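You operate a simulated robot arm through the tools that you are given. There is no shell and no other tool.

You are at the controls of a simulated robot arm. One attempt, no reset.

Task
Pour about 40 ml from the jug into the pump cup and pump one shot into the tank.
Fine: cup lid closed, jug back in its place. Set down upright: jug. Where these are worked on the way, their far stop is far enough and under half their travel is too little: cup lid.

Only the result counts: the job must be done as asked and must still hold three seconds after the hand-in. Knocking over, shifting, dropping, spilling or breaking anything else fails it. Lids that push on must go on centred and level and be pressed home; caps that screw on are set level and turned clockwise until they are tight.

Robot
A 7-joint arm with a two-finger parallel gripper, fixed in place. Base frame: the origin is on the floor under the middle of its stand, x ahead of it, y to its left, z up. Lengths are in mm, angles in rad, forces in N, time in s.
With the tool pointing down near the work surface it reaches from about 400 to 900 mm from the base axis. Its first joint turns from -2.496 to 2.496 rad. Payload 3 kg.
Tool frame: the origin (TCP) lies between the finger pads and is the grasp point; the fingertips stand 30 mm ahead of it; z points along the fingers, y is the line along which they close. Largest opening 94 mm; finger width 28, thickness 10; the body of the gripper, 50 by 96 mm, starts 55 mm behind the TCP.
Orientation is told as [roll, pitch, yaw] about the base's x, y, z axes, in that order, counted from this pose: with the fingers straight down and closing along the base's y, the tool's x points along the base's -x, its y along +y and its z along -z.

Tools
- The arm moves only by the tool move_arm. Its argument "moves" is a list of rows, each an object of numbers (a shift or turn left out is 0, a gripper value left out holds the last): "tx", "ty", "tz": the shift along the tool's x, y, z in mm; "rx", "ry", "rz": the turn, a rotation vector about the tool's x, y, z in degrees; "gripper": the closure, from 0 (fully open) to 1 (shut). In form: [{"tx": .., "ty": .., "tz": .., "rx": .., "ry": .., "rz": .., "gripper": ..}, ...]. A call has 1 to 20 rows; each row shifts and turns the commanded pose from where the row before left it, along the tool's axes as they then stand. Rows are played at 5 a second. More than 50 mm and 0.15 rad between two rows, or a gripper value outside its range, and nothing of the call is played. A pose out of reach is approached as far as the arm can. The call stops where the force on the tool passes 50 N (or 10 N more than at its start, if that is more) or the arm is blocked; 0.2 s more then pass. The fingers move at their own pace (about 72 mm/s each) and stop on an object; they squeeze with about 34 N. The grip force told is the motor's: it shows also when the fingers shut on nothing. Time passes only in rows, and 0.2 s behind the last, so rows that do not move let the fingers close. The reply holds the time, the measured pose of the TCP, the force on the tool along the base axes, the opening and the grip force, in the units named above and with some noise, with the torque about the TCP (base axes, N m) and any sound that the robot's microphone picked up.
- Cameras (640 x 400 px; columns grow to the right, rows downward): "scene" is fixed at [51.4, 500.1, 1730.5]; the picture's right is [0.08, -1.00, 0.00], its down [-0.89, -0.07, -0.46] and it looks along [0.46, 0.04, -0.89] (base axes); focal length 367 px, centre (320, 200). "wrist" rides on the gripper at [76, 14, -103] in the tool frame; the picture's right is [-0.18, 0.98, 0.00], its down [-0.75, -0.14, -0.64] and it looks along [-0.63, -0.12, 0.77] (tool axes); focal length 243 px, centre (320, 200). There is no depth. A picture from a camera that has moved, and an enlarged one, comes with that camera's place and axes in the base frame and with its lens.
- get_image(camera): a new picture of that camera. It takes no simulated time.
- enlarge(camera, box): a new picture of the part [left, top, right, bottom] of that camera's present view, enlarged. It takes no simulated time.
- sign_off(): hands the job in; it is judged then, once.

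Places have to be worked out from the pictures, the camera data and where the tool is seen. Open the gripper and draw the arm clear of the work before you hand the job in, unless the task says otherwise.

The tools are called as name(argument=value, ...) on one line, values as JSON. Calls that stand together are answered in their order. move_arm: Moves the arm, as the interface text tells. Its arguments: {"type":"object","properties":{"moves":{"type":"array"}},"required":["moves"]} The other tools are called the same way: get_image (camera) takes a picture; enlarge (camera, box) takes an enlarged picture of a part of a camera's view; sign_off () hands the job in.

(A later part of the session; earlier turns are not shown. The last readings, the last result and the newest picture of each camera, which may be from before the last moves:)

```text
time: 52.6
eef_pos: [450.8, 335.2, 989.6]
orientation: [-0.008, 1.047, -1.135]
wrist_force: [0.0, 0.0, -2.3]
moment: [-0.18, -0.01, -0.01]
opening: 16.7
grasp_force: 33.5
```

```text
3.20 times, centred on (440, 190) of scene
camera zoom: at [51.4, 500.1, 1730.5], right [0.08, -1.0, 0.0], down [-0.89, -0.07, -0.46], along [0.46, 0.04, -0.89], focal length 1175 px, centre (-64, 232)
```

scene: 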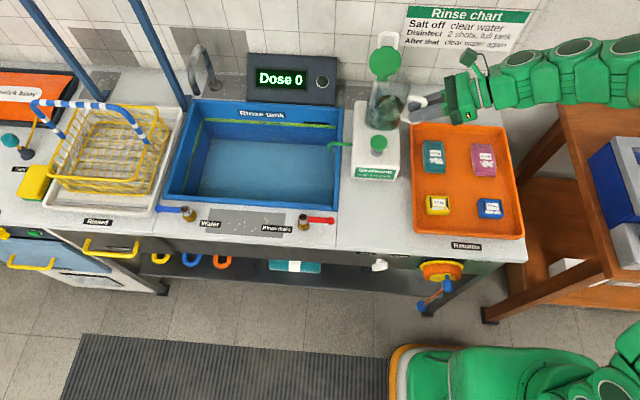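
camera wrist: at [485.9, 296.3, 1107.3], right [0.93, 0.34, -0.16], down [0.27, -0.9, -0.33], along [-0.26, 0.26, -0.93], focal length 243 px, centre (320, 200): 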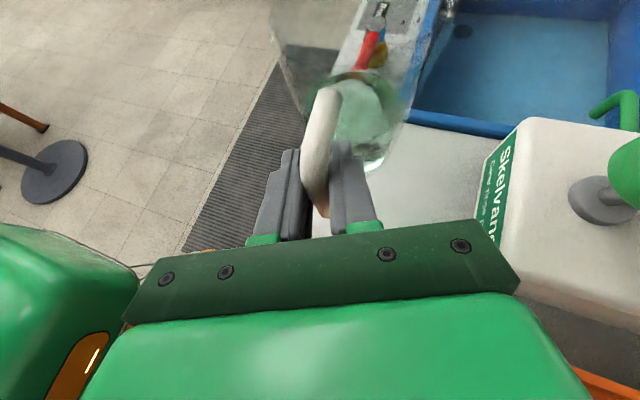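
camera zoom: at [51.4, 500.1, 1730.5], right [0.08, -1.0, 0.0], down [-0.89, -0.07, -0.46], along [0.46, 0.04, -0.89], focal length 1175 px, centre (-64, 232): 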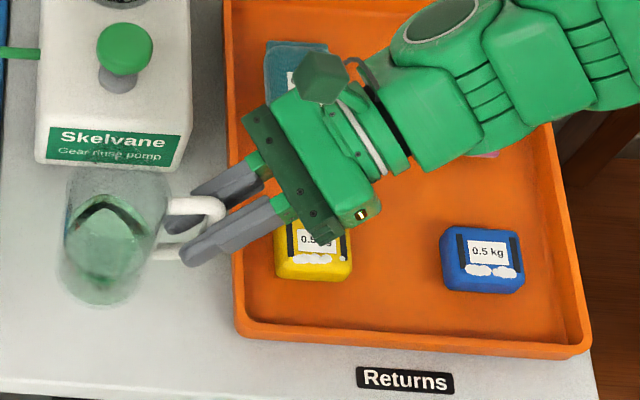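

The jug's orientation looks restored in the scene view. I lower it to just above the counter.

move_arm(moves=[{"ty": 2.1, "tx": -13.5, "tz": 6.7, "gripper": 1}, {"tx": -13, "tz": 7.5}, {"tx": -10, "tz": 5.8}, {"tx": -5, "tz": 2.9}, {"tx": -3, "tz": 1.7}, {}])

enlarge(camera="scene", box=[350, 175, 410, 235])

```text
time: 54.0
eef_pos: [455.7, 333.3, 938.5]
orientation: [-0.009, 1.049, -1.136]
wrist_force: [-0.3, -0.3, -3.1]
moment: [-0.13, 0.03, 0.01]
opening: 16.6
grasp_force: 34.5
```

```text
6.67 times, centred on (380, 205) of scene
camera zoom: at [51.4, 500.1, 1730.5], right [0.08, -1.0, 0.0], down [-0.89, -0.07, -0.46], along [0.46, 0.04, -0.89], focal length 2449 px, centre (-80, 167)
```

zoom: 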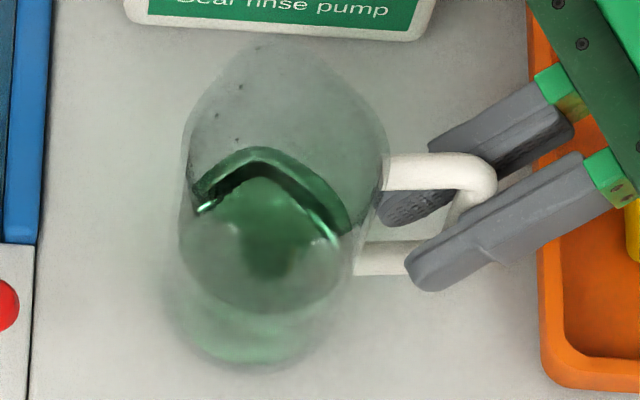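

The jug is about 6 mm above the counter and close to its original spot. I lower it the rest of the way gently.

move_arm(moves=[{"tx": -1.73, "tz": 1.0, "gripper": 1}, {"tx": -1.73, "tz": 1.0}, {"tx": -1.3, "tz": 0.75}, {}])

enlarge(camera="scene", box=[350, 175, 410, 235])

```text
time: 55.0
eef_pos: [453.6, 332.4, 932.8]
orientation: [-0.008, 1.05, -1.136]
wrist_force: [-0.7, -0.3, -1.8]
moment: [-0.15, -0.01, 0.0]
opening: 16.5
grasp_force: 34.4
```

```text
6.67 times, centred on (380, 205) of scene
camera zoom: at [51.4, 500.1, 1730.5], right [0.08, -1.0, 0.0], down [-0.89, -0.07, -0.46], along [0.46, 0.04, -0.89], focal length 2449 px, centre (-80, 167)
```

zoom: 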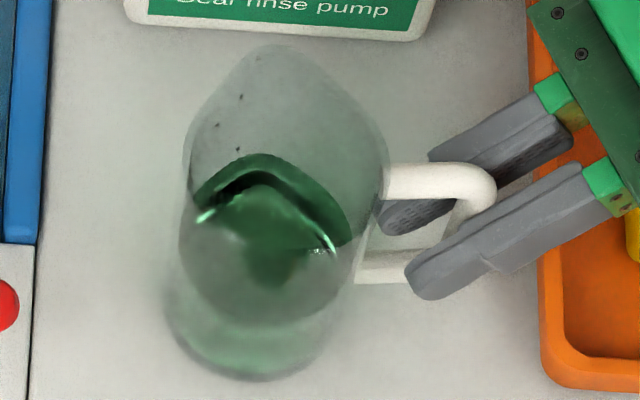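

The jug sits about 6 mm too far to −x, so the true slip was nearer 19°. I turn the tool back 5.5° about the vertical to correct that, then lower to contact.

move_arm(moves=[{"rx": -4.76, "rz": 2.75, "gripper": 1}, {}, {"tx": -0.87, "tz": 0.5}, {}])

enlarge(camera="scene", box=[350, 175, 410, 235])

```text
time: 56.0
eef_pos: [454.3, 334.1, 933.5]
orientation: [-0.01, 1.047, -1.233]
wrist_force: [-1.0, -1.0, 4.1]
moment: [0.33, -0.06, 0.03]
opening: 16.4
grasp_force: 34.2
```

```text
6.67 times, centred on (380, 205) of scene
camera zoom: at [51.4, 500.1, 1730.5], right [0.08, -1.0, 0.0], down [-0.89, -0.07, -0.46], along [0.46, 0.04, -0.89], focal length 2449 px, centre (-80, 167)
```

zoom: 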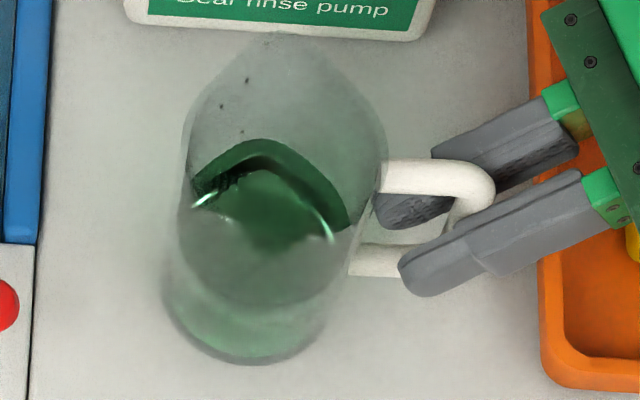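

The jug is back on its original spot within about 2 mm and is touching the counter. I open the gripper and back straight out.

move_arm(moves=[{"gripper": 0}, {"gripper": 0}, {"gripper": 0}, {"gripper": 0}, {"tz": -20}, {"tz": -30}, {"tz": -30}, {}])

enlarge(camera="scene", box=[350, 175, 410, 235])

get_image(camera="wrist")

enlarge(camera="scene", box=[366, 106, 382, 128])

```text
time: 57.8
eef_pos: [476.8, 268.5, 974.2]
orientation: [-0.007, 1.047, -1.232]
wrist_force: [0.6, -0.4, -0.1]
moment: [-0.01, -0.01, -0.01]
opening: 94.0
grasp_force: 0.1
```

```text
6.67 times, centred on (380, 205) of scene
camera zoom: at [51.4, 500.1, 1730.5], right [0.08, -1.0, 0.0], down [-0.89, -0.07, -0.46], along [0.46, 0.04, -0.89], focal length 2449 px, centre (-80, 167)
```

zoom: 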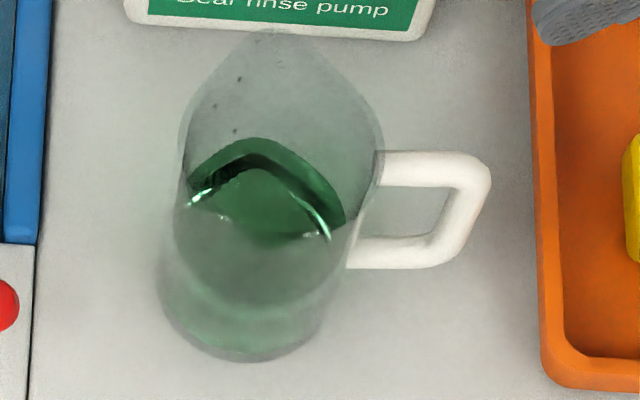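

```text
taken
camera wrist: at [508.1, 226.1, 1091.5], right [0.96, 0.25, -0.16], down [0.18, -0.93, -0.33], along [-0.23, 0.29, -0.93], focal length 243 px, centre (320, 200)
```

wrist: 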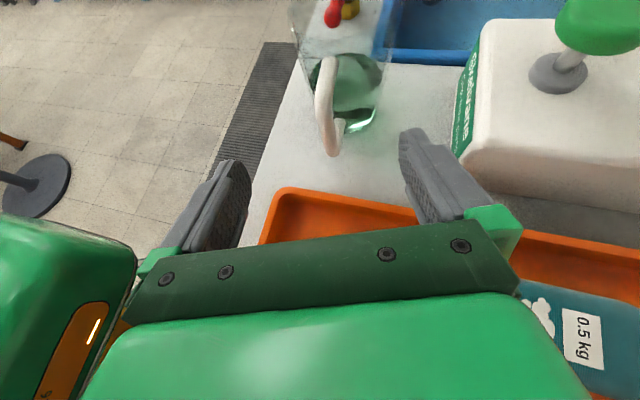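

```text
16.00 times, centred on (374, 117) of scene
camera zoom: at [51.4, 500.1, 1730.5], right [0.08, -1.0, 0.0], down [-0.89, -0.07, -0.46], along [0.46, 0.04, -0.89], focal length 5877 px, centre (-544, 1528)
```

zoom: 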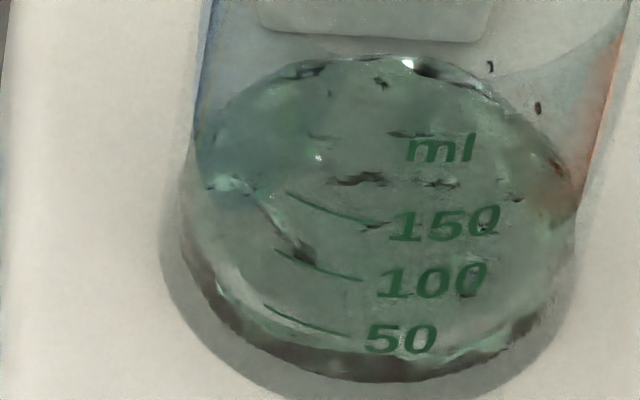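

The jug stands upright on its spot. Its level is down by only about 4–5 mm, or roughly 15–20 ml. With the hand free I return to the exact side-view pose used before, to compare the cup's contents directly.

move_arm(moves=[{"rx": -5.83, "rz": 3.37}, {"rx": -5.83, "rz": 3.37}, {"rx": -5.83, "rz": 3.37}, {"ry": 6.67}, {"ry": 6.67}, {"ry": 6.67}, {"ty": 37.9, "tx": 14, "tz": -1.3}, {"ty": 37.9, "tx": 14, "tz": -1.3}, {"ty": 37.9, "tx": 14, "tz": -1.3}, {"ty": 37.9, "tx": 14, "tz": -1.3}])

get_image(camera="wrist")

enlarge(camera="wrist", box=[310, 30, 510, 190])

```text
time: 60.0
eef_pos: [631.4, 273.5, 1029.9]
orientation: [-0.034, 1.394, -1.61]
wrist_force: [-1.0, -0.5, 0.9]
moment: [-0.01, -0.03, 0.04]
opening: 94.1
grasp_force: 0.1
```

```text
taken
camera wrist: at [644.5, 186.5, 1123.4], right [0.98, -0.04, -0.19], down [-0.15, -0.76, -0.63], along [-0.12, 0.65, -0.75], focal length 243 px, centre (320, 200)
```

wrist: 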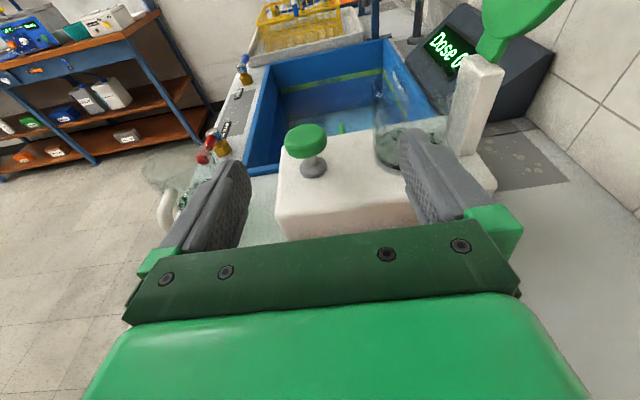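

```text
2.50 times, centred on (410, 110) of wrist
camera zoom: at [644.5, 186.5, 1123.4], right [0.98, -0.04, -0.19], down [-0.15, -0.76, -0.63], along [-0.12, 0.65, -0.75], focal length 606 px, centre (95, 425)
```

zoom: 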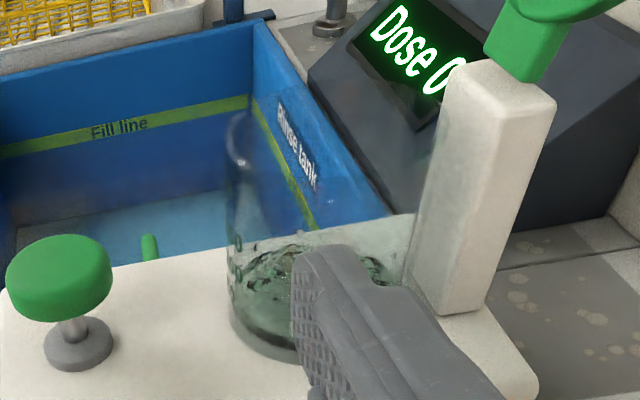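

The open finger hides the cup. I close the fingers as in the earlier view and look again.

move_arm(moves=[{"gripper": 1}, {"gripper": 1}, {"gripper": 1}, {"gripper": 1}])

enlarge(camera="wrist", box=[310, 30, 510, 190])

enlarge(camera="wrist", box=[365, 70, 465, 180])

```text
time: 61.0
eef_pos: [629.9, 273.4, 1030.9]
orientation: [-0.029, 1.396, -1.603]
wrist_force: [0.4, -0.2, -0.2]
moment: [0.01, 0.03, -0.01]
opening: 0.0
grasp_force: 33.4
```

```text
2.50 times, centred on (410, 110) of wrist
camera zoom: at [644.2, 186.3, 1123.8], right [0.98, -0.04, -0.19], down [-0.15, -0.76, -0.63], along [-0.12, 0.65, -0.75], focal length 606 px, centre (95, 425)
```

zoom: 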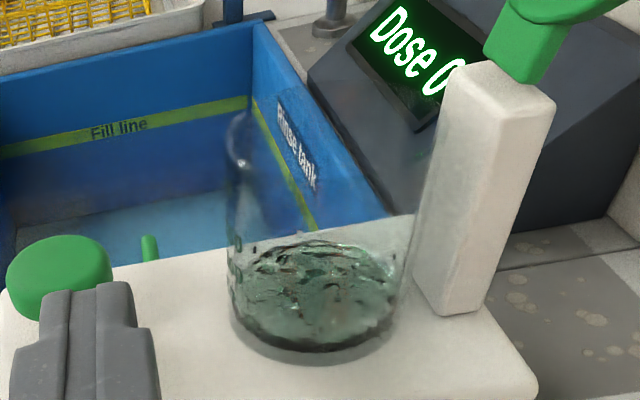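

```text
3.64 times, centred on (415, 125) of wrist
camera zoom: at [644.2, 186.3, 1123.8], right [0.98, -0.04, -0.19], down [-0.15, -0.76, -0.63], along [-0.12, 0.65, -0.75], focal length 882 px, centre (-26, 473)
```

zoom: 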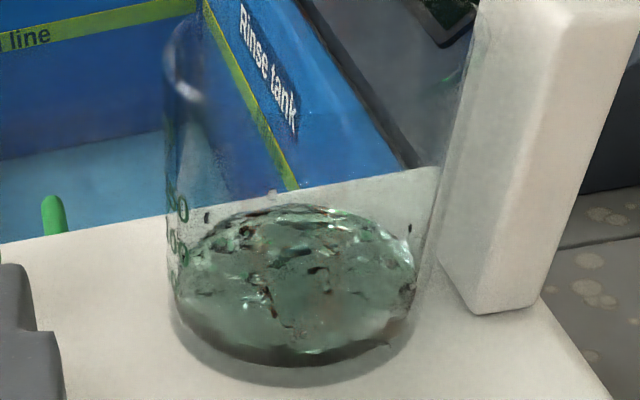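

The cup's surface is too rough to compare reliably from this height. I level the tool and go lower and to the right, so the camera sees the cup at a shallow angle.

move_arm(moves=[{"ry": 5}, {"ry": 5}, {"ty": 33.3, "tz": -16, "tx": -10}, {"ty": 33.3, "tz": -16, "tx": -20}, {"ty": 33.3, "tz": -16, "tx": -20}, {"tx": -16}, {}])

get_image(camera="wrist")

enlarge(camera="wrist", box=[240, 40, 400, 160])

```text
time: 62.6
eef_pos: [729.5, 224.1, 962.7]
orientation: [-1.492, 1.565, -3.067]
wrist_force: [0.2, 0.4, 0.4]
moment: [0.01, -0.03, 0.04]
opening: 0.0
grasp_force: 32.9
```

```text
taken
camera wrist: at [743.4, 121.4, 1039.4], right [0.98, -0.01, -0.19], down [-0.15, -0.64, -0.75], along [-0.12, 0.77, -0.63], focal length 243 px, centre (320, 200)
```

wrist: 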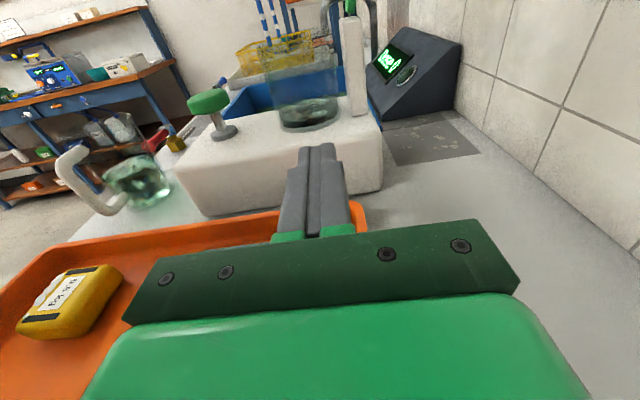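

```text
3.33 times, centred on (320, 100) of wrist
camera zoom: at [743.4, 121.4, 1039.4], right [0.98, -0.01, -0.19], down [-0.15, -0.64, -0.75], along [-0.12, 0.77, -0.63], focal length 809 px, centre (320, 533)
```

zoom: 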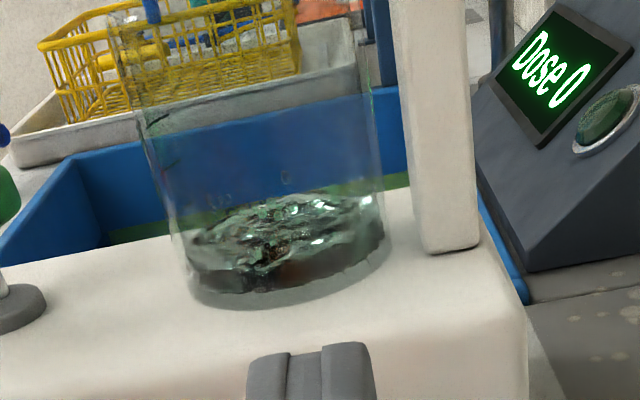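

This is a good side view. I enlarge the cup bottom to read the depth against the wall marks.

enlarge(camera="wrist", box=[270, 60, 345, 135])

enlarge(camera="wrist", box=[270, 80, 320, 135])

enlarge(camera="wrist", box=[50, 100, 200, 220])

```text
5.33 times, centred on (308, 98) of wrist
camera zoom: at [743.4, 121.4, 1039.4], right [0.98, -0.01, -0.19], down [-0.15, -0.64, -0.75], along [-0.12, 0.77, -0.63], focal length 1294 px, centre (387, 747)
```

zoom: 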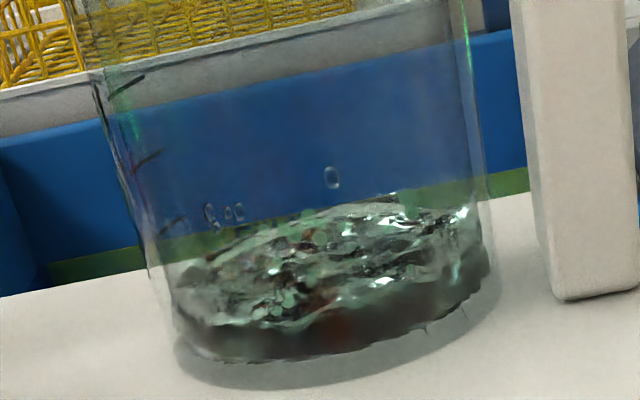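

```text
7.27 times, centred on (295, 108) of wrist
camera zoom: at [743.4, 121.4, 1039.4], right [0.98, -0.01, -0.19], down [-0.15, -0.64, -0.75], along [-0.12, 0.77, -0.63], focal length 1764 px, centre (502, 873)
```

zoom: 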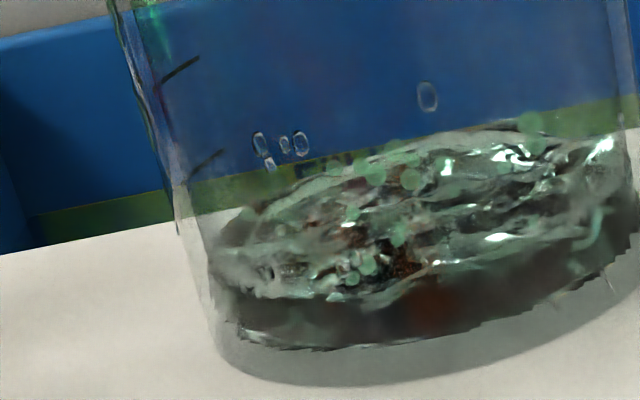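

```text
3.33 times, centred on (125, 160) of wrist
camera zoom: at [743.4, 121.4, 1039.4], right [0.98, -0.01, -0.19], down [-0.15, -0.64, -0.75], along [-0.12, 0.77, -0.63], focal length 809 px, centre (970, 333)
```

zoom: 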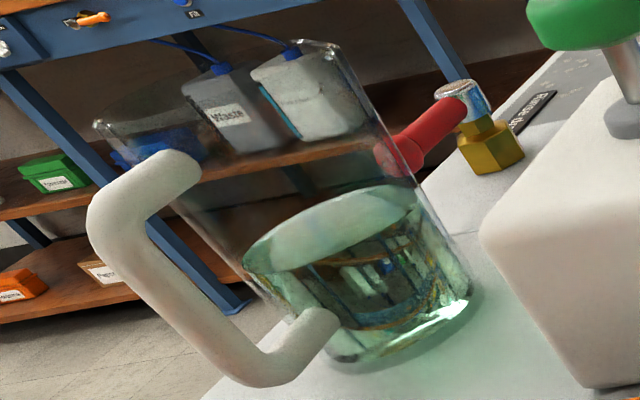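

The liquid is clearly a shallow, still agitated layer, and the jug's surface is smooth. I wait several seconds here to let the cup settle and re-check from the same view.

move_arm(moves=[{}, {}, {}, {}, {}, {}, {}, {}, {}, {}, {}, {}, {}, {}, {}, {}, {}, {}, {}, {}])

move_arm(moves=[{}, {}, {}, {}, {}, {}, {}, {}, {}, {}, {}, {}, {}, {}, {}, {}, {}, {}, {}, {}])

enlarge(camera="wrist", box=[270, 60, 345, 135])

enlarge(camera="scene", box=[366, 106, 382, 128])

```text
time: 66.8
eef_pos: [730.5, 224.2, 962.1]
orientation: [-1.461, 1.566, -3.039]
wrist_force: [-0.7, 0.3, -0.2]
moment: [-0.02, -0.02, 0.0]
opening: 0.0
grasp_force: 32.4
```

```text
time: 71.0
eef_pos: [730.6, 223.7, 963.6]
orientation: [-1.461, 1.565, -3.038]
wrist_force: [0.2, 0.6, -0.1]
moment: [0.02, 0.02, -0.03]
opening: 0.0
grasp_force: 32.6
```

```text
5.33 times, centred on (308, 98) of wrist
camera zoom: at [743.3, 121.5, 1039.6], right [0.98, -0.01, -0.19], down [-0.15, -0.64, -0.75], along [-0.12, 0.77, -0.63], focal length 1294 px, centre (387, 747)
```

zoom: 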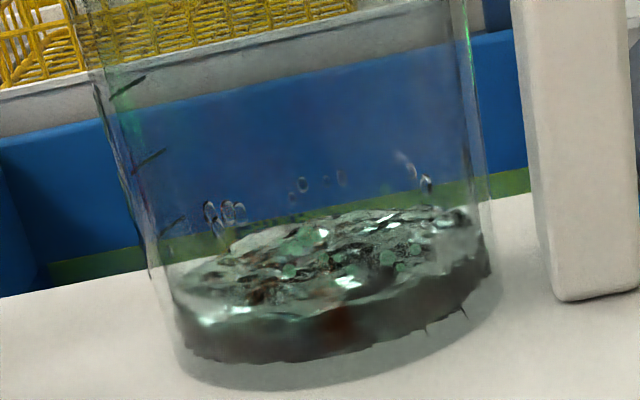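

```text
16.00 times, centred on (374, 117) of scene
camera zoom: at [51.4, 500.1, 1730.5], right [0.08, -1.0, 0.0], down [-0.89, -0.07, -0.46], along [0.46, 0.04, -0.89], focal length 5877 px, centre (-544, 1528)
```

zoom: 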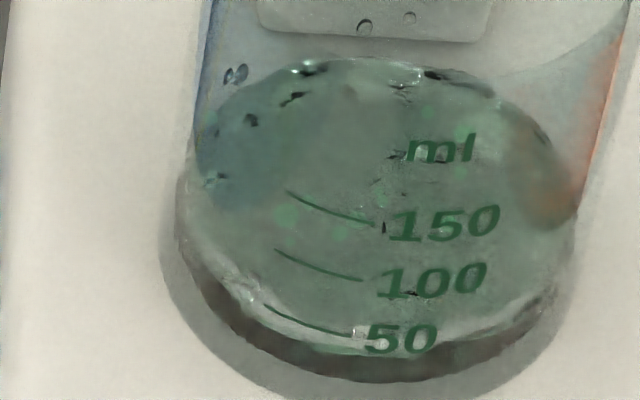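

The cup keeps shimmering at the same depth, so the jug's rest level is the better measure. I return to the earlier side pose, from which I had a picture of the jug before pouring, to compare like with like.

move_arm(moves=[{"tx": 16}, {"ty": -33.8, "tz": 16, "tx": 20}, {"ty": -33.8, "tz": 16, "tx": 20}, {"ty": -33.8, "tz": 17, "tx": 11}, {"ry": -5}, {"ry": -5, "rx": 1.0}, {}])

enlarge(camera="wrist", box=[130, 120, 270, 260])

enlarge(camera="scene", box=[350, 175, 410, 235])

```text
time: 72.6
eef_pos: [629.6, 272.5, 1030.1]
orientation: [-0.044, 1.395, -1.602]
wrist_force: [-0.4, -0.3, 0.2]
moment: [-0.02, 0.0, 0.01]
opening: 0.0
grasp_force: 33.2
```

```text
2.86 times, centred on (200, 190) of wrist
camera zoom: at [644.4, 185.4, 1123.2], right [0.98, -0.02, -0.19], down [-0.14, -0.77, -0.63], along [-0.13, 0.64, -0.75], focal length 693 px, centre (663, 229)
```

zoom: 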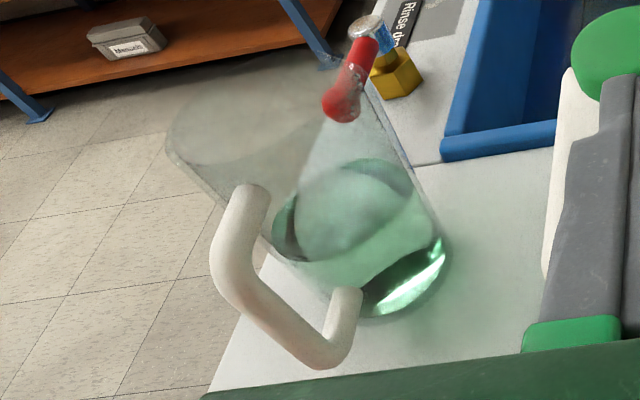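

```text
6.67 times, centred on (380, 205) of scene
camera zoom: at [51.4, 500.1, 1730.5], right [0.08, -1.0, 0.0], down [-0.89, -0.07, -0.46], along [0.46, 0.04, -0.89], focal length 2449 px, centre (-80, 167)
```

zoom: 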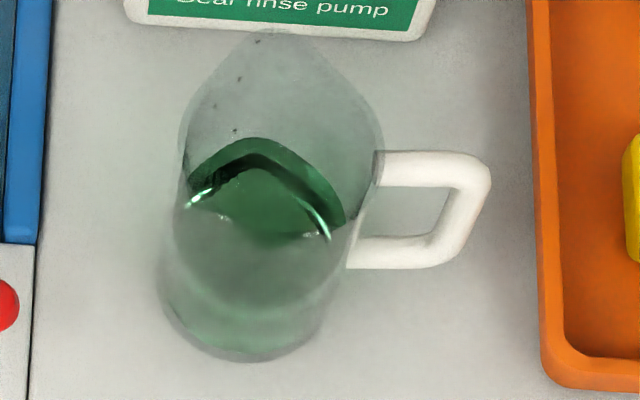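

Comparing like with like, the jug's rest level has dropped by about 4–5 mm, so the first pour was roughly 15–20 ml and about 20 ml more is needed. I move to a pre-grasp pose with a flatter tool (15° down), aimed at the handle's upper corner, for a grip that cannot swivel.

move_arm(moves=[{"ry": -5, "gripper": 0}, {"ty": -35.3, "tx": -10.8, "tz": -0.3}, {"ty": -35.3, "tx": -10.8, "tz": -0.3}, {"ty": -35.3, "tx": -10.8, "tz": -0.3}, {"ty": -35.3, "tx": -10.8, "tz": -0.3}, {"ty": -35.3, "tx": -10.8, "tz": -0.3}, {}])

get_image(camera="wrist")

enlarge(camera="wrist", box=[240, 0, 420, 170])

```text
time: 74.2
eef_pos: [449.1, 255.0, 977.1]
orientation: [-0.027, 1.309, -1.586]
wrist_force: [-0.1, -0.1, 0.0]
moment: [0.01, 0.02, 0.02]
opening: 94.0
grasp_force: 0.1
```

```text
taken
camera wrist: at [463.6, 175.4, 1078.4], right [0.98, -0.04, -0.18], down [-0.14, -0.82, -0.56], along [-0.13, 0.58, -0.81], focal length 243 px, centre (320, 200)
```

wrist: 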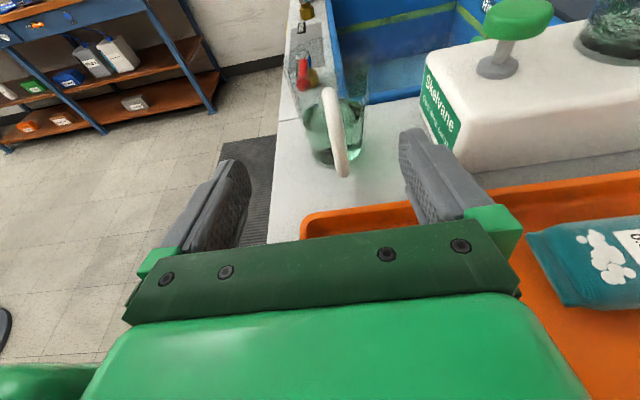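

```text
2.35 times, centred on (330, 85) of wrist
camera zoom: at [463.6, 175.4, 1078.4], right [0.98, -0.04, -0.18], down [-0.14, -0.82, -0.56], along [-0.13, 0.58, -0.81], focal length 571 px, centre (296, 471)
```

zoom: 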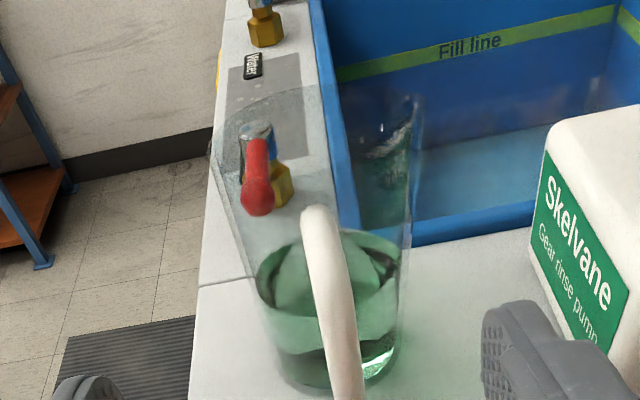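

The handle is now rotated by about +5° and its bar sits near x≈458. I shift and yaw the tool to match before approaching.

move_arm(moves=[{"ty": 15, "tz": 2}, {"rx": 4.83, "rz": -1.29}, {}])

enlarge(camera="wrist", box=[240, 0, 420, 200])

```text
time: 75.0
eef_pos: [464.9, 257.8, 978.1]
orientation: [-0.031, 1.309, -1.502]
wrist_force: [-0.2, 0.5, 0.3]
moment: [0.02, -0.02, -0.01]
opening: 94.0
grasp_force: 0.0
```

```text
2.00 times, centred on (330, 100) of wrist
camera zoom: at [487.6, 180.4, 1079.2], right [0.98, 0.05, -0.19], down [-0.06, -0.83, -0.56], along [-0.18, 0.56, -0.81], focal length 485 px, centre (300, 400)
```

zoom: 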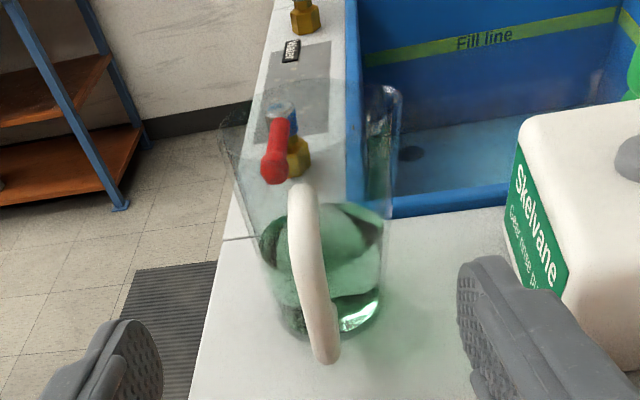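

The handle plane and tool are now aligned, predicting TCP (458, 334, 957.6) at contact. I advance along the tool axis.

move_arm(moves=[{"tz": 30}, {"tz": 29}, {"tz": 15}, {"tz": 5}, {}])

get_image(camera="wrist")

enlarge(camera="scene", box=[350, 160, 430, 240])

```text
time: 76.2
eef_pos: [458.8, 332.6, 958.3]
orientation: [-0.026, 1.311, -1.497]
wrist_force: [0.7, 0.2, 0.1]
moment: [0.01, 0.0, 0.02]
opening: 94.1
grasp_force: 0.1
```

```text
taken
camera wrist: at [480.2, 255.2, 1058.7], right [0.98, 0.05, -0.18], down [-0.06, -0.83, -0.56], along [-0.18, 0.56, -0.81], focal length 243 px, centre (320, 200)
```

wrist: 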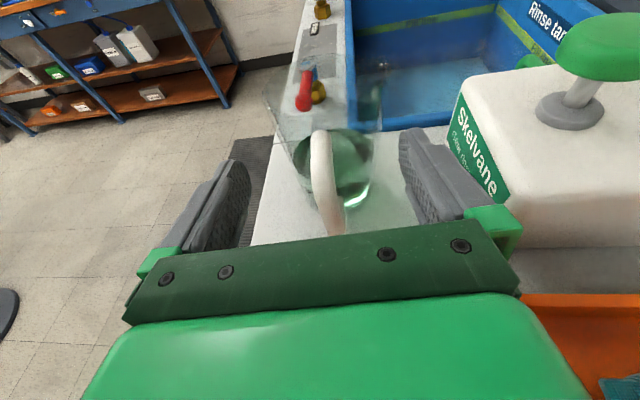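

```text
5.00 times, centred on (390, 200) of scene
camera zoom: at [51.4, 500.1, 1730.5], right [0.08, -1.0, 0.0], down [-0.89, -0.07, -0.46], along [0.46, 0.04, -0.89], focal length 1836 px, centre (-30, 200)
```

zoom: 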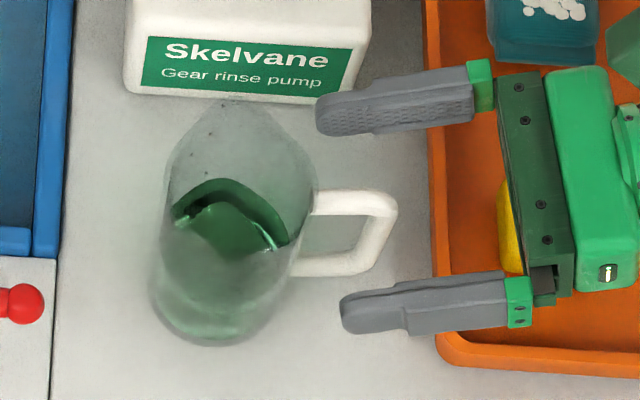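

The handle's upper part is centred between the fingers, so I close on it.

move_arm(moves=[{"gripper": 1}, {"gripper": 1}, {"gripper": 1}, {"gripper": 1}, {"gripper": 1}, {"gripper": 1}])

get_image(camera="wrist")

enlarge(camera="scene", box=[350, 160, 430, 240])

```text
time: 77.6
eef_pos: [459.4, 333.4, 958.6]
orientation: [-0.027, 1.309, -1.499]
wrist_force: [0.4, -0.2, 0.1]
moment: [-0.01, 0.01, 0.0]
opening: 15.9
grasp_force: 34.1
```

```text
taken
camera wrist: at [480.3, 255.0, 1058.6], right [0.98, 0.05, -0.18], down [-0.06, -0.83, -0.56], along [-0.18, 0.56, -0.81], focal length 243 px, centre (320, 200)
```

wrist: 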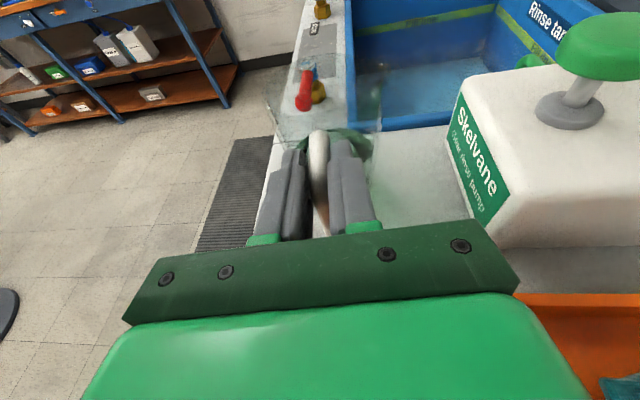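

```text
5.00 times, centred on (390, 200) of scene
camera zoom: at [51.4, 500.1, 1730.5], right [0.08, -1.0, 0.0], down [-0.89, -0.07, -0.46], along [0.46, 0.04, -0.89], focal length 1836 px, centre (-30, 200)
```

zoom: 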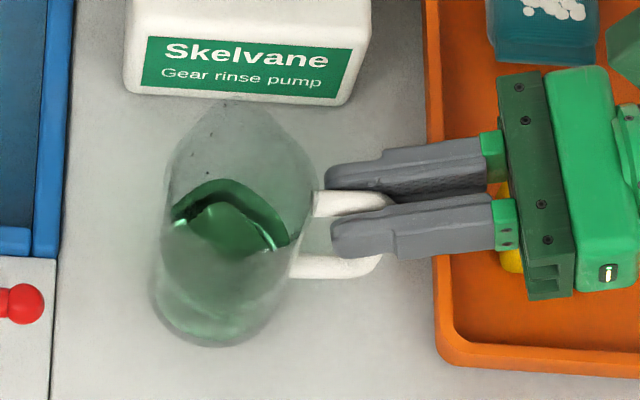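

The pads lie flat along the handle's upper arm at 15.9 mm opening. I lift gently, undo the 5° yaw, and check that the jug hangs straight.

move_arm(moves=[{"tx": 4.83, "tz": -1.3, "gripper": 1}, {"tx": 4.83, "tz": -1.3}, {"tx": 9.66, "tz": -2.6}, {"tx": 19.3, "tz": -5.2}, {"rx": -4.83, "rz": 1.29}, {}, {}])

get_image(camera="wrist")

enlarge(camera="scene", box=[350, 160, 430, 240])

```text
time: 79.2
eef_pos: [460.6, 331.7, 998.0]
orientation: [-0.028, 1.309, -1.586]
wrist_force: [0.5, 0.0, -2.9]
moment: [-0.14, -0.01, -0.02]
opening: 16.0
grasp_force: 33.9
```

```text
taken
camera wrist: at [476.1, 253.9, 1098.6], right [0.98, -0.04, -0.18], down [-0.14, -0.82, -0.56], along [-0.13, 0.58, -0.81], focal length 243 px, centre (320, 200)
```

wrist: 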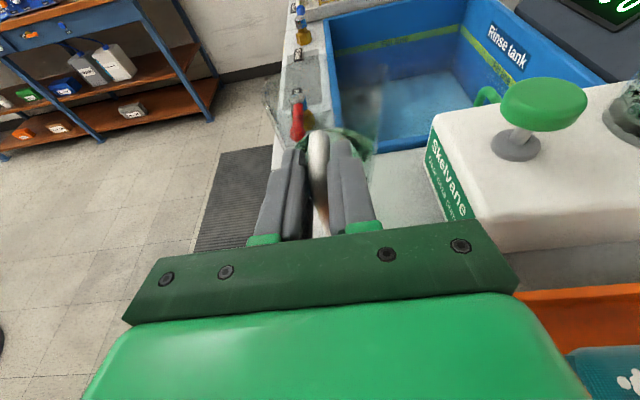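

```text
5.00 times, centred on (390, 200) of scene
camera zoom: at [51.4, 500.1, 1730.5], right [0.08, -1.0, 0.0], down [-0.89, -0.07, -0.46], along [0.46, 0.04, -0.89], focal length 1836 px, centre (-30, 200)
```

zoom: 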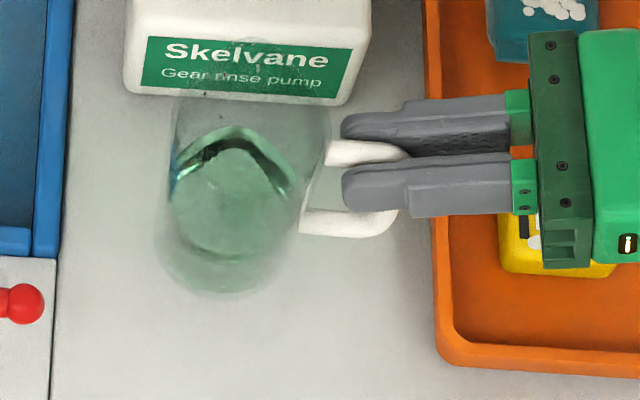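

The jug hangs straight in the new grip. I raise it, carry it to the cup and tilt to 45° again with the spout tip over the cup centre.

move_arm(moves=[{"tx": 22.6, "tz": -6.06, "gripper": 1}, {"tx": 22.6, "tz": -6.06}, {"tx": 22.6, "tz": -6.06}, {"tx": 22.6, "tz": -6.06}, {"tx": 22.6, "tz": -6.06}, {"ty": 12, "tx": -0.4, "tz": -1.48}, {"ty": 22, "tx": -0.4, "tz": -1.48}, {"ty": 24, "tx": -0.4, "tz": -1.48}, {"ty": 24, "tx": -0.4, "tz": -1.48}, {"ty": 24, "tx": -0.4, "tz": -1.48}, {"ty": 22, "tx": -0.4, "tz": -1.48}, {"ty": 13.4, "tx": -0.4, "tz": -1.48}, {}])

move_arm(moves=[{"ty": 5.56, "tx": -0.68, "tz": 0.18, "rx": 1.294, "rz": 4.83, "gripper": 1}, {"ty": 5.6, "tx": -0.2, "tz": 0.05, "rx": 1.294, "rz": 4.83}, {"ty": 5.6, "tx": 0.27, "tz": -0.07, "rx": 1.294, "rz": 4.83}, {"ty": 5.55, "tx": 0.74, "tz": -0.2, "rx": 1.294, "rz": 4.83}, {"ty": 5.46, "tx": 1.2, "tz": -0.32, "rx": 1.294, "rz": 4.83}, {"ty": 5.33, "tx": 1.66, "tz": -0.44, "rx": 1.294, "rz": 4.83}, {"ty": 5.16, "tx": 2.1, "tz": -0.56, "rx": 1.294, "rz": 4.83}, {"ty": 4.96, "tx": 2.53, "tz": -0.68, "rx": 1.294, "rz": 4.83}, {"ty": 4.71, "tx": 2.93, "tz": -0.79, "rx": 1.294, "rz": 4.83}, {}])

get_image(camera="wrist")

enlarge(camera="scene", box=[350, 70, 420, 140])

```text
time: 82.0
eef_pos: [602.6, 321.8, 1113.2]
orientation: [-0.028, 1.309, -1.587]
wrist_force: [0.0, 0.1, -2.4]
moment: [-0.19, -0.02, 0.03]
opening: 15.6
grasp_force: 34.1
```

```text
time: 84.2
eef_pos: [651.2, 324.5, 1107.5]
orientation: [-1.32, 0.745, -2.77]
wrist_force: [-0.7, 0.5, -3.3]
moment: [-0.17, -0.12, 0.0]
opening: 15.7
grasp_force: 34.0
```

```text
taken
camera wrist: at [733.0, 246.6, 1168.3], right [0.56, -0.04, -0.83], down [-0.49, -0.82, -0.29], along [-0.66, 0.57, -0.48], focal length 243 px, centre (320, 200)
```

wrist: 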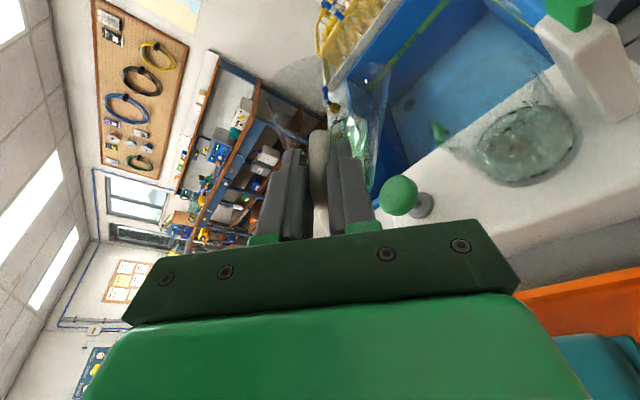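

```text
5.71 times, centred on (385, 105) of scene
camera zoom: at [51.4, 500.1, 1730.5], right [0.08, -1.0, 0.0], down [-0.89, -0.07, -0.46], along [0.46, 0.04, -0.89], focal length 2099 px, centre (-51, 743)
```

zoom: 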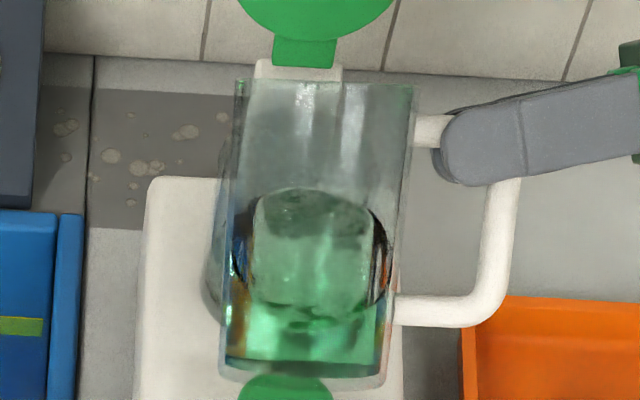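

The jug is at 45° with about 129 ml left by its geometry, so roughly 17 ml has been poured so far. I go to 52.5° for the gauge reading.

move_arm(moves=[{"ty": 4.74, "tx": -2.79, "tz": -0.29, "rx": 0.647, "rz": 2.415, "gripper": 1}, {"ty": 4.85, "tx": -2.58, "tz": -0.35, "rx": 0.647, "rz": 2.415}, {"ty": 4.95, "tx": -2.38, "tz": -0.4, "rx": 0.647, "rz": 2.415}, {}, {}])

enlarge(camera="scene", box=[350, 70, 420, 140])

get_image(camera="wrist")

```text
time: 85.4
eef_pos: [656.1, 321.0, 1092.2]
orientation: [-1.377, 0.62, -2.806]
wrist_force: [0.2, 0.3, -2.8]
moment: [-0.18, -0.1, 0.0]
opening: 15.3
grasp_force: 33.9
```

```text
5.71 times, centred on (385, 105) of scene
camera zoom: at [51.4, 500.1, 1730.5], right [0.08, -1.0, 0.0], down [-0.89, -0.07, -0.46], along [0.46, 0.04, -0.89], focal length 2099 px, centre (-51, 743)
```

zoom: 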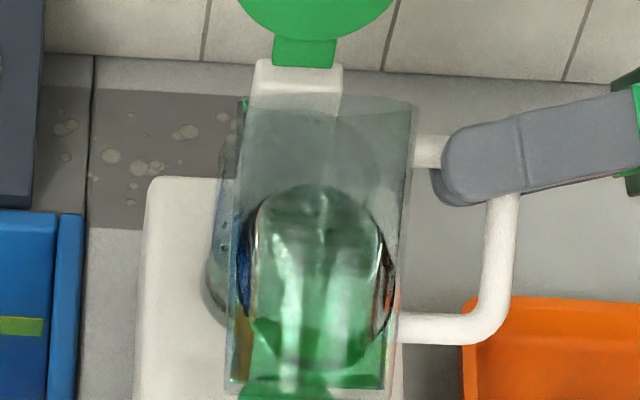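

```text
taken
camera wrist: at [744.2, 243.5, 1142.0], right [0.45, -0.04, -0.89], down [-0.53, -0.82, -0.23], along [-0.72, 0.57, -0.39], focal length 243 px, centre (320, 200)
```

wrist: 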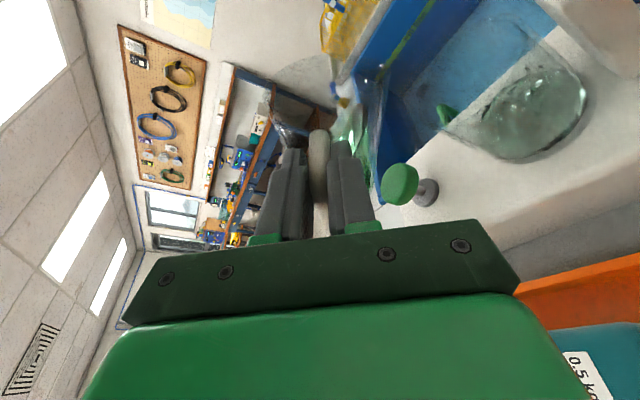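

The gauge is consistent: the reach is down about 19 px of the 31 px I want in total. I tilt on to 60° over the cup.

move_arm(moves=[{"ty": 1.96, "tx": 0.17, "tz": 0.12, "rx": 0.647, "rz": 2.415, "gripper": 1}, {"ty": 1.95, "tx": 0.26, "tz": 0.1, "rx": 0.647, "rz": 2.415}, {"ty": 1.94, "tx": 0.34, "tz": 0.08, "rx": 0.647, "rz": 2.415}, {}])

enlarge(camera="scene", box=[350, 70, 420, 140])

enlarge(camera="wrist", box=[320, 0, 640, 200])

```text
time: 86.4
eef_pos: [660.0, 321.5, 1088.0]
orientation: [-1.423, 0.494, -2.832]
wrist_force: [1.0, -0.2, -3.0]
moment: [-0.18, -0.11, -0.01]
opening: 15.4
grasp_force: 34.2
```

```text
5.71 times, centred on (385, 105) of scene
camera zoom: at [51.4, 500.1, 1730.5], right [0.08, -1.0, 0.0], down [-0.89, -0.07, -0.46], along [0.46, 0.04, -0.89], focal length 2099 px, centre (-51, 743)
```

zoom: 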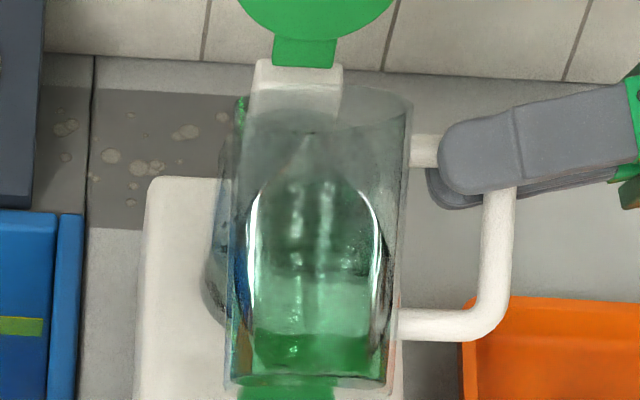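

```text
2.00 times, centred on (480, 100) of wrist
camera zoom: at [754.3, 244.2, 1125.7], right [0.33, -0.04, -0.94], down [-0.55, -0.82, -0.15], along [-0.77, 0.57, -0.3], focal length 485 px, centre (0, 400)
```

zoom: 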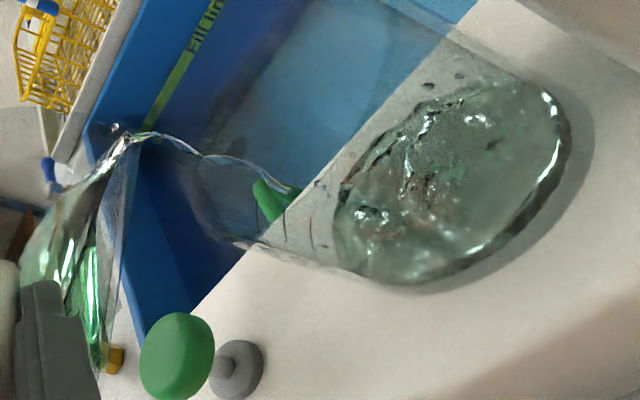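

The wrist camera shows a thin stream arcing from the spout into the cup, well inside its rim. I hold here for a second.

move_arm(moves=[{"gripper": 1}, {}, {}])

enlarge(camera="wrist", box=[320, 0, 640, 200])

enlarge(camera="scene", box=[350, 70, 420, 140])

```text
time: 87.2
eef_pos: [660.0, 322.4, 1087.8]
orientation: [-1.424, 0.496, -2.834]
wrist_force: [1.1, 0.7, -2.8]
moment: [-0.18, -0.13, 0.01]
opening: 15.3
grasp_force: 34.1
```

```text
2.00 times, centred on (480, 100) of wrist
camera zoom: at [754.4, 244.2, 1125.7], right [0.33, -0.04, -0.94], down [-0.55, -0.82, -0.15], along [-0.77, 0.57, -0.3], focal length 485 px, centre (0, 400)
```

zoom: 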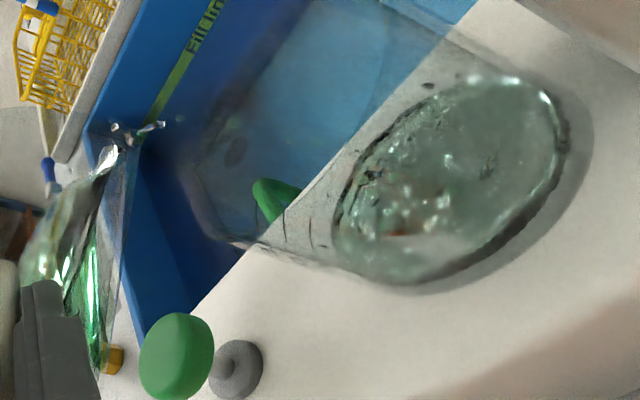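

```text
5.71 times, centred on (385, 105) of scene
camera zoom: at [51.4, 500.1, 1730.5], right [0.08, -1.0, 0.0], down [-0.89, -0.07, -0.46], along [0.46, 0.04, -0.89], focal length 2099 px, centre (-51, 743)
```

zoom: 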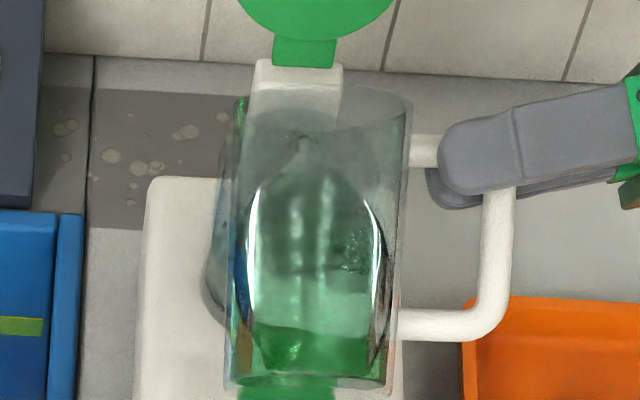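

The flow has dropped to single drops, so 60° is nearly in equilibrium. I tilt back to 52.5° to read the gauge again.

move_arm(moves=[{"ty": -1.92, "tx": -0.38, "tz": 0.1, "rx": -0.647, "rz": -2.415, "gripper": 1}, {"ty": -1.94, "tx": -0.3, "tz": 0.08, "rx": -0.647, "rz": -2.415}, {"ty": -1.95, "tx": -0.21, "tz": 0.06, "rx": -0.647, "rz": -2.415}, {}, {}, {}])

enlarge(camera="scene", box=[350, 70, 420, 140])

enlarge(camera="wrist", box=[320, 0, 640, 200])

```text
time: 88.6
eef_pos: [656.3, 322.3, 1092.6]
orientation: [-1.378, 0.622, -2.806]
wrist_force: [0.3, 0.7, -2.4]
moment: [-0.17, -0.04, -0.01]
opening: 14.9
grasp_force: 34.0
```

```text
5.71 times, centred on (385, 105) of scene
camera zoom: at [51.4, 500.1, 1730.5], right [0.08, -1.0, 0.0], down [-0.89, -0.07, -0.46], along [0.46, 0.04, -0.89], focal length 2099 px, centre (-51, 743)
```

zoom: 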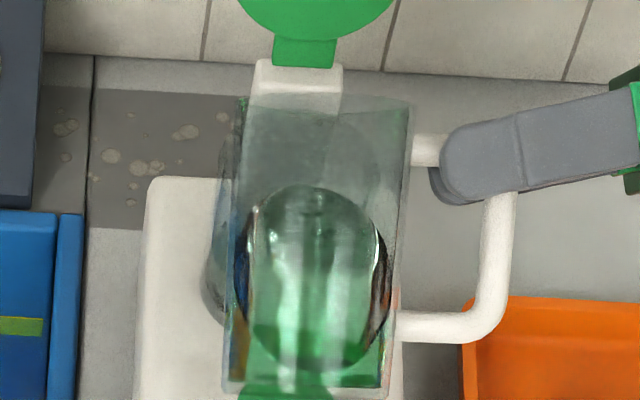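

```text
2.00 times, centred on (480, 100) of wrist
camera zoom: at [745.0, 244.1, 1141.9], right [0.45, -0.04, -0.89], down [-0.52, -0.82, -0.23], along [-0.72, 0.57, -0.39], focal length 485 px, centre (0, 400)
```

zoom: 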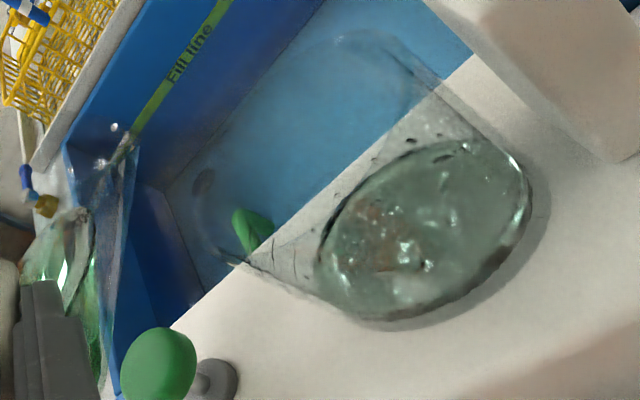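

Only a couple of ml moved at 60°, so I am at roughly 20 ml total. The geometry gives about 6 ml per degree, so I go to 63° and hold until the flow subsides.

move_arm(moves=[{"ty": 1.78, "tx": 0.37, "tz": -0.3, "rx": 0.679, "rz": 2.535, "gripper": 1}, {"ty": 1.76, "tx": 0.45, "tz": -0.33, "rx": 0.679, "rz": 2.535}, {"ty": 1.73, "tx": 0.53, "tz": -0.35, "rx": 0.679, "rz": 2.535}, {"ty": 1.71, "tx": 0.6, "tz": -0.37, "rx": 0.679, "rz": 2.535}, {}])

enlarge(camera="wrist", box=[320, 0, 640, 200])

enlarge(camera="scene", box=[350, 70, 420, 140])

```text
time: 89.8
eef_pos: [662.6, 322.2, 1086.3]
orientation: [-1.442, 0.446, -2.84]
wrist_force: [-0.1, 0.4, -2.5]
moment: [-0.2, -0.1, -0.02]
opening: 12.7
grasp_force: 33.7
```

```text
2.00 times, centred on (480, 100) of wrist
camera zoom: at [758.7, 243.3, 1120.1], right [0.28, -0.05, -0.96], down [-0.56, -0.82, -0.12], along [-0.78, 0.57, -0.26], focal length 485 px, centre (0, 400)
```

zoom: 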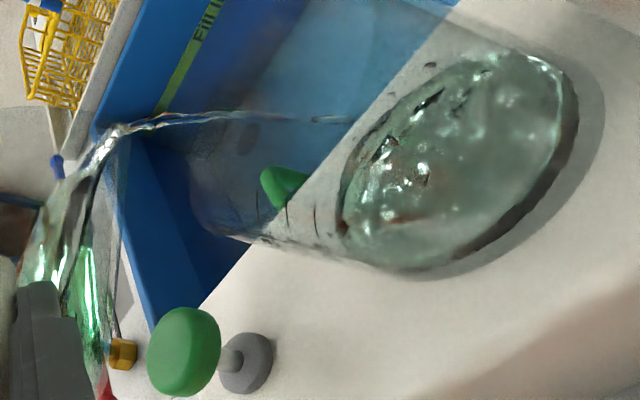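

```text
5.71 times, centred on (385, 105) of scene
camera zoom: at [51.4, 500.1, 1730.5], right [0.08, -1.0, 0.0], down [-0.89, -0.07, -0.46], along [0.46, 0.04, -0.89], focal length 2099 px, centre (-51, 743)
```

zoom: 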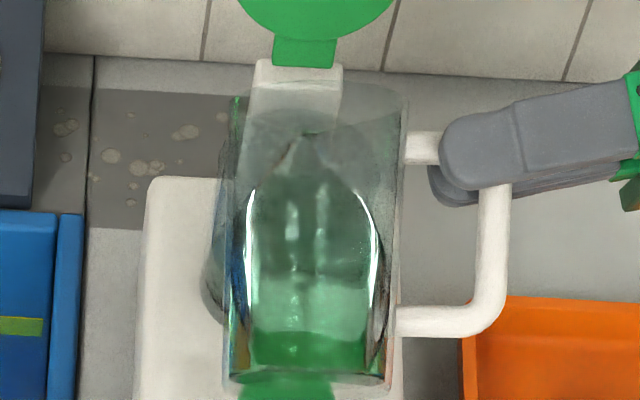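

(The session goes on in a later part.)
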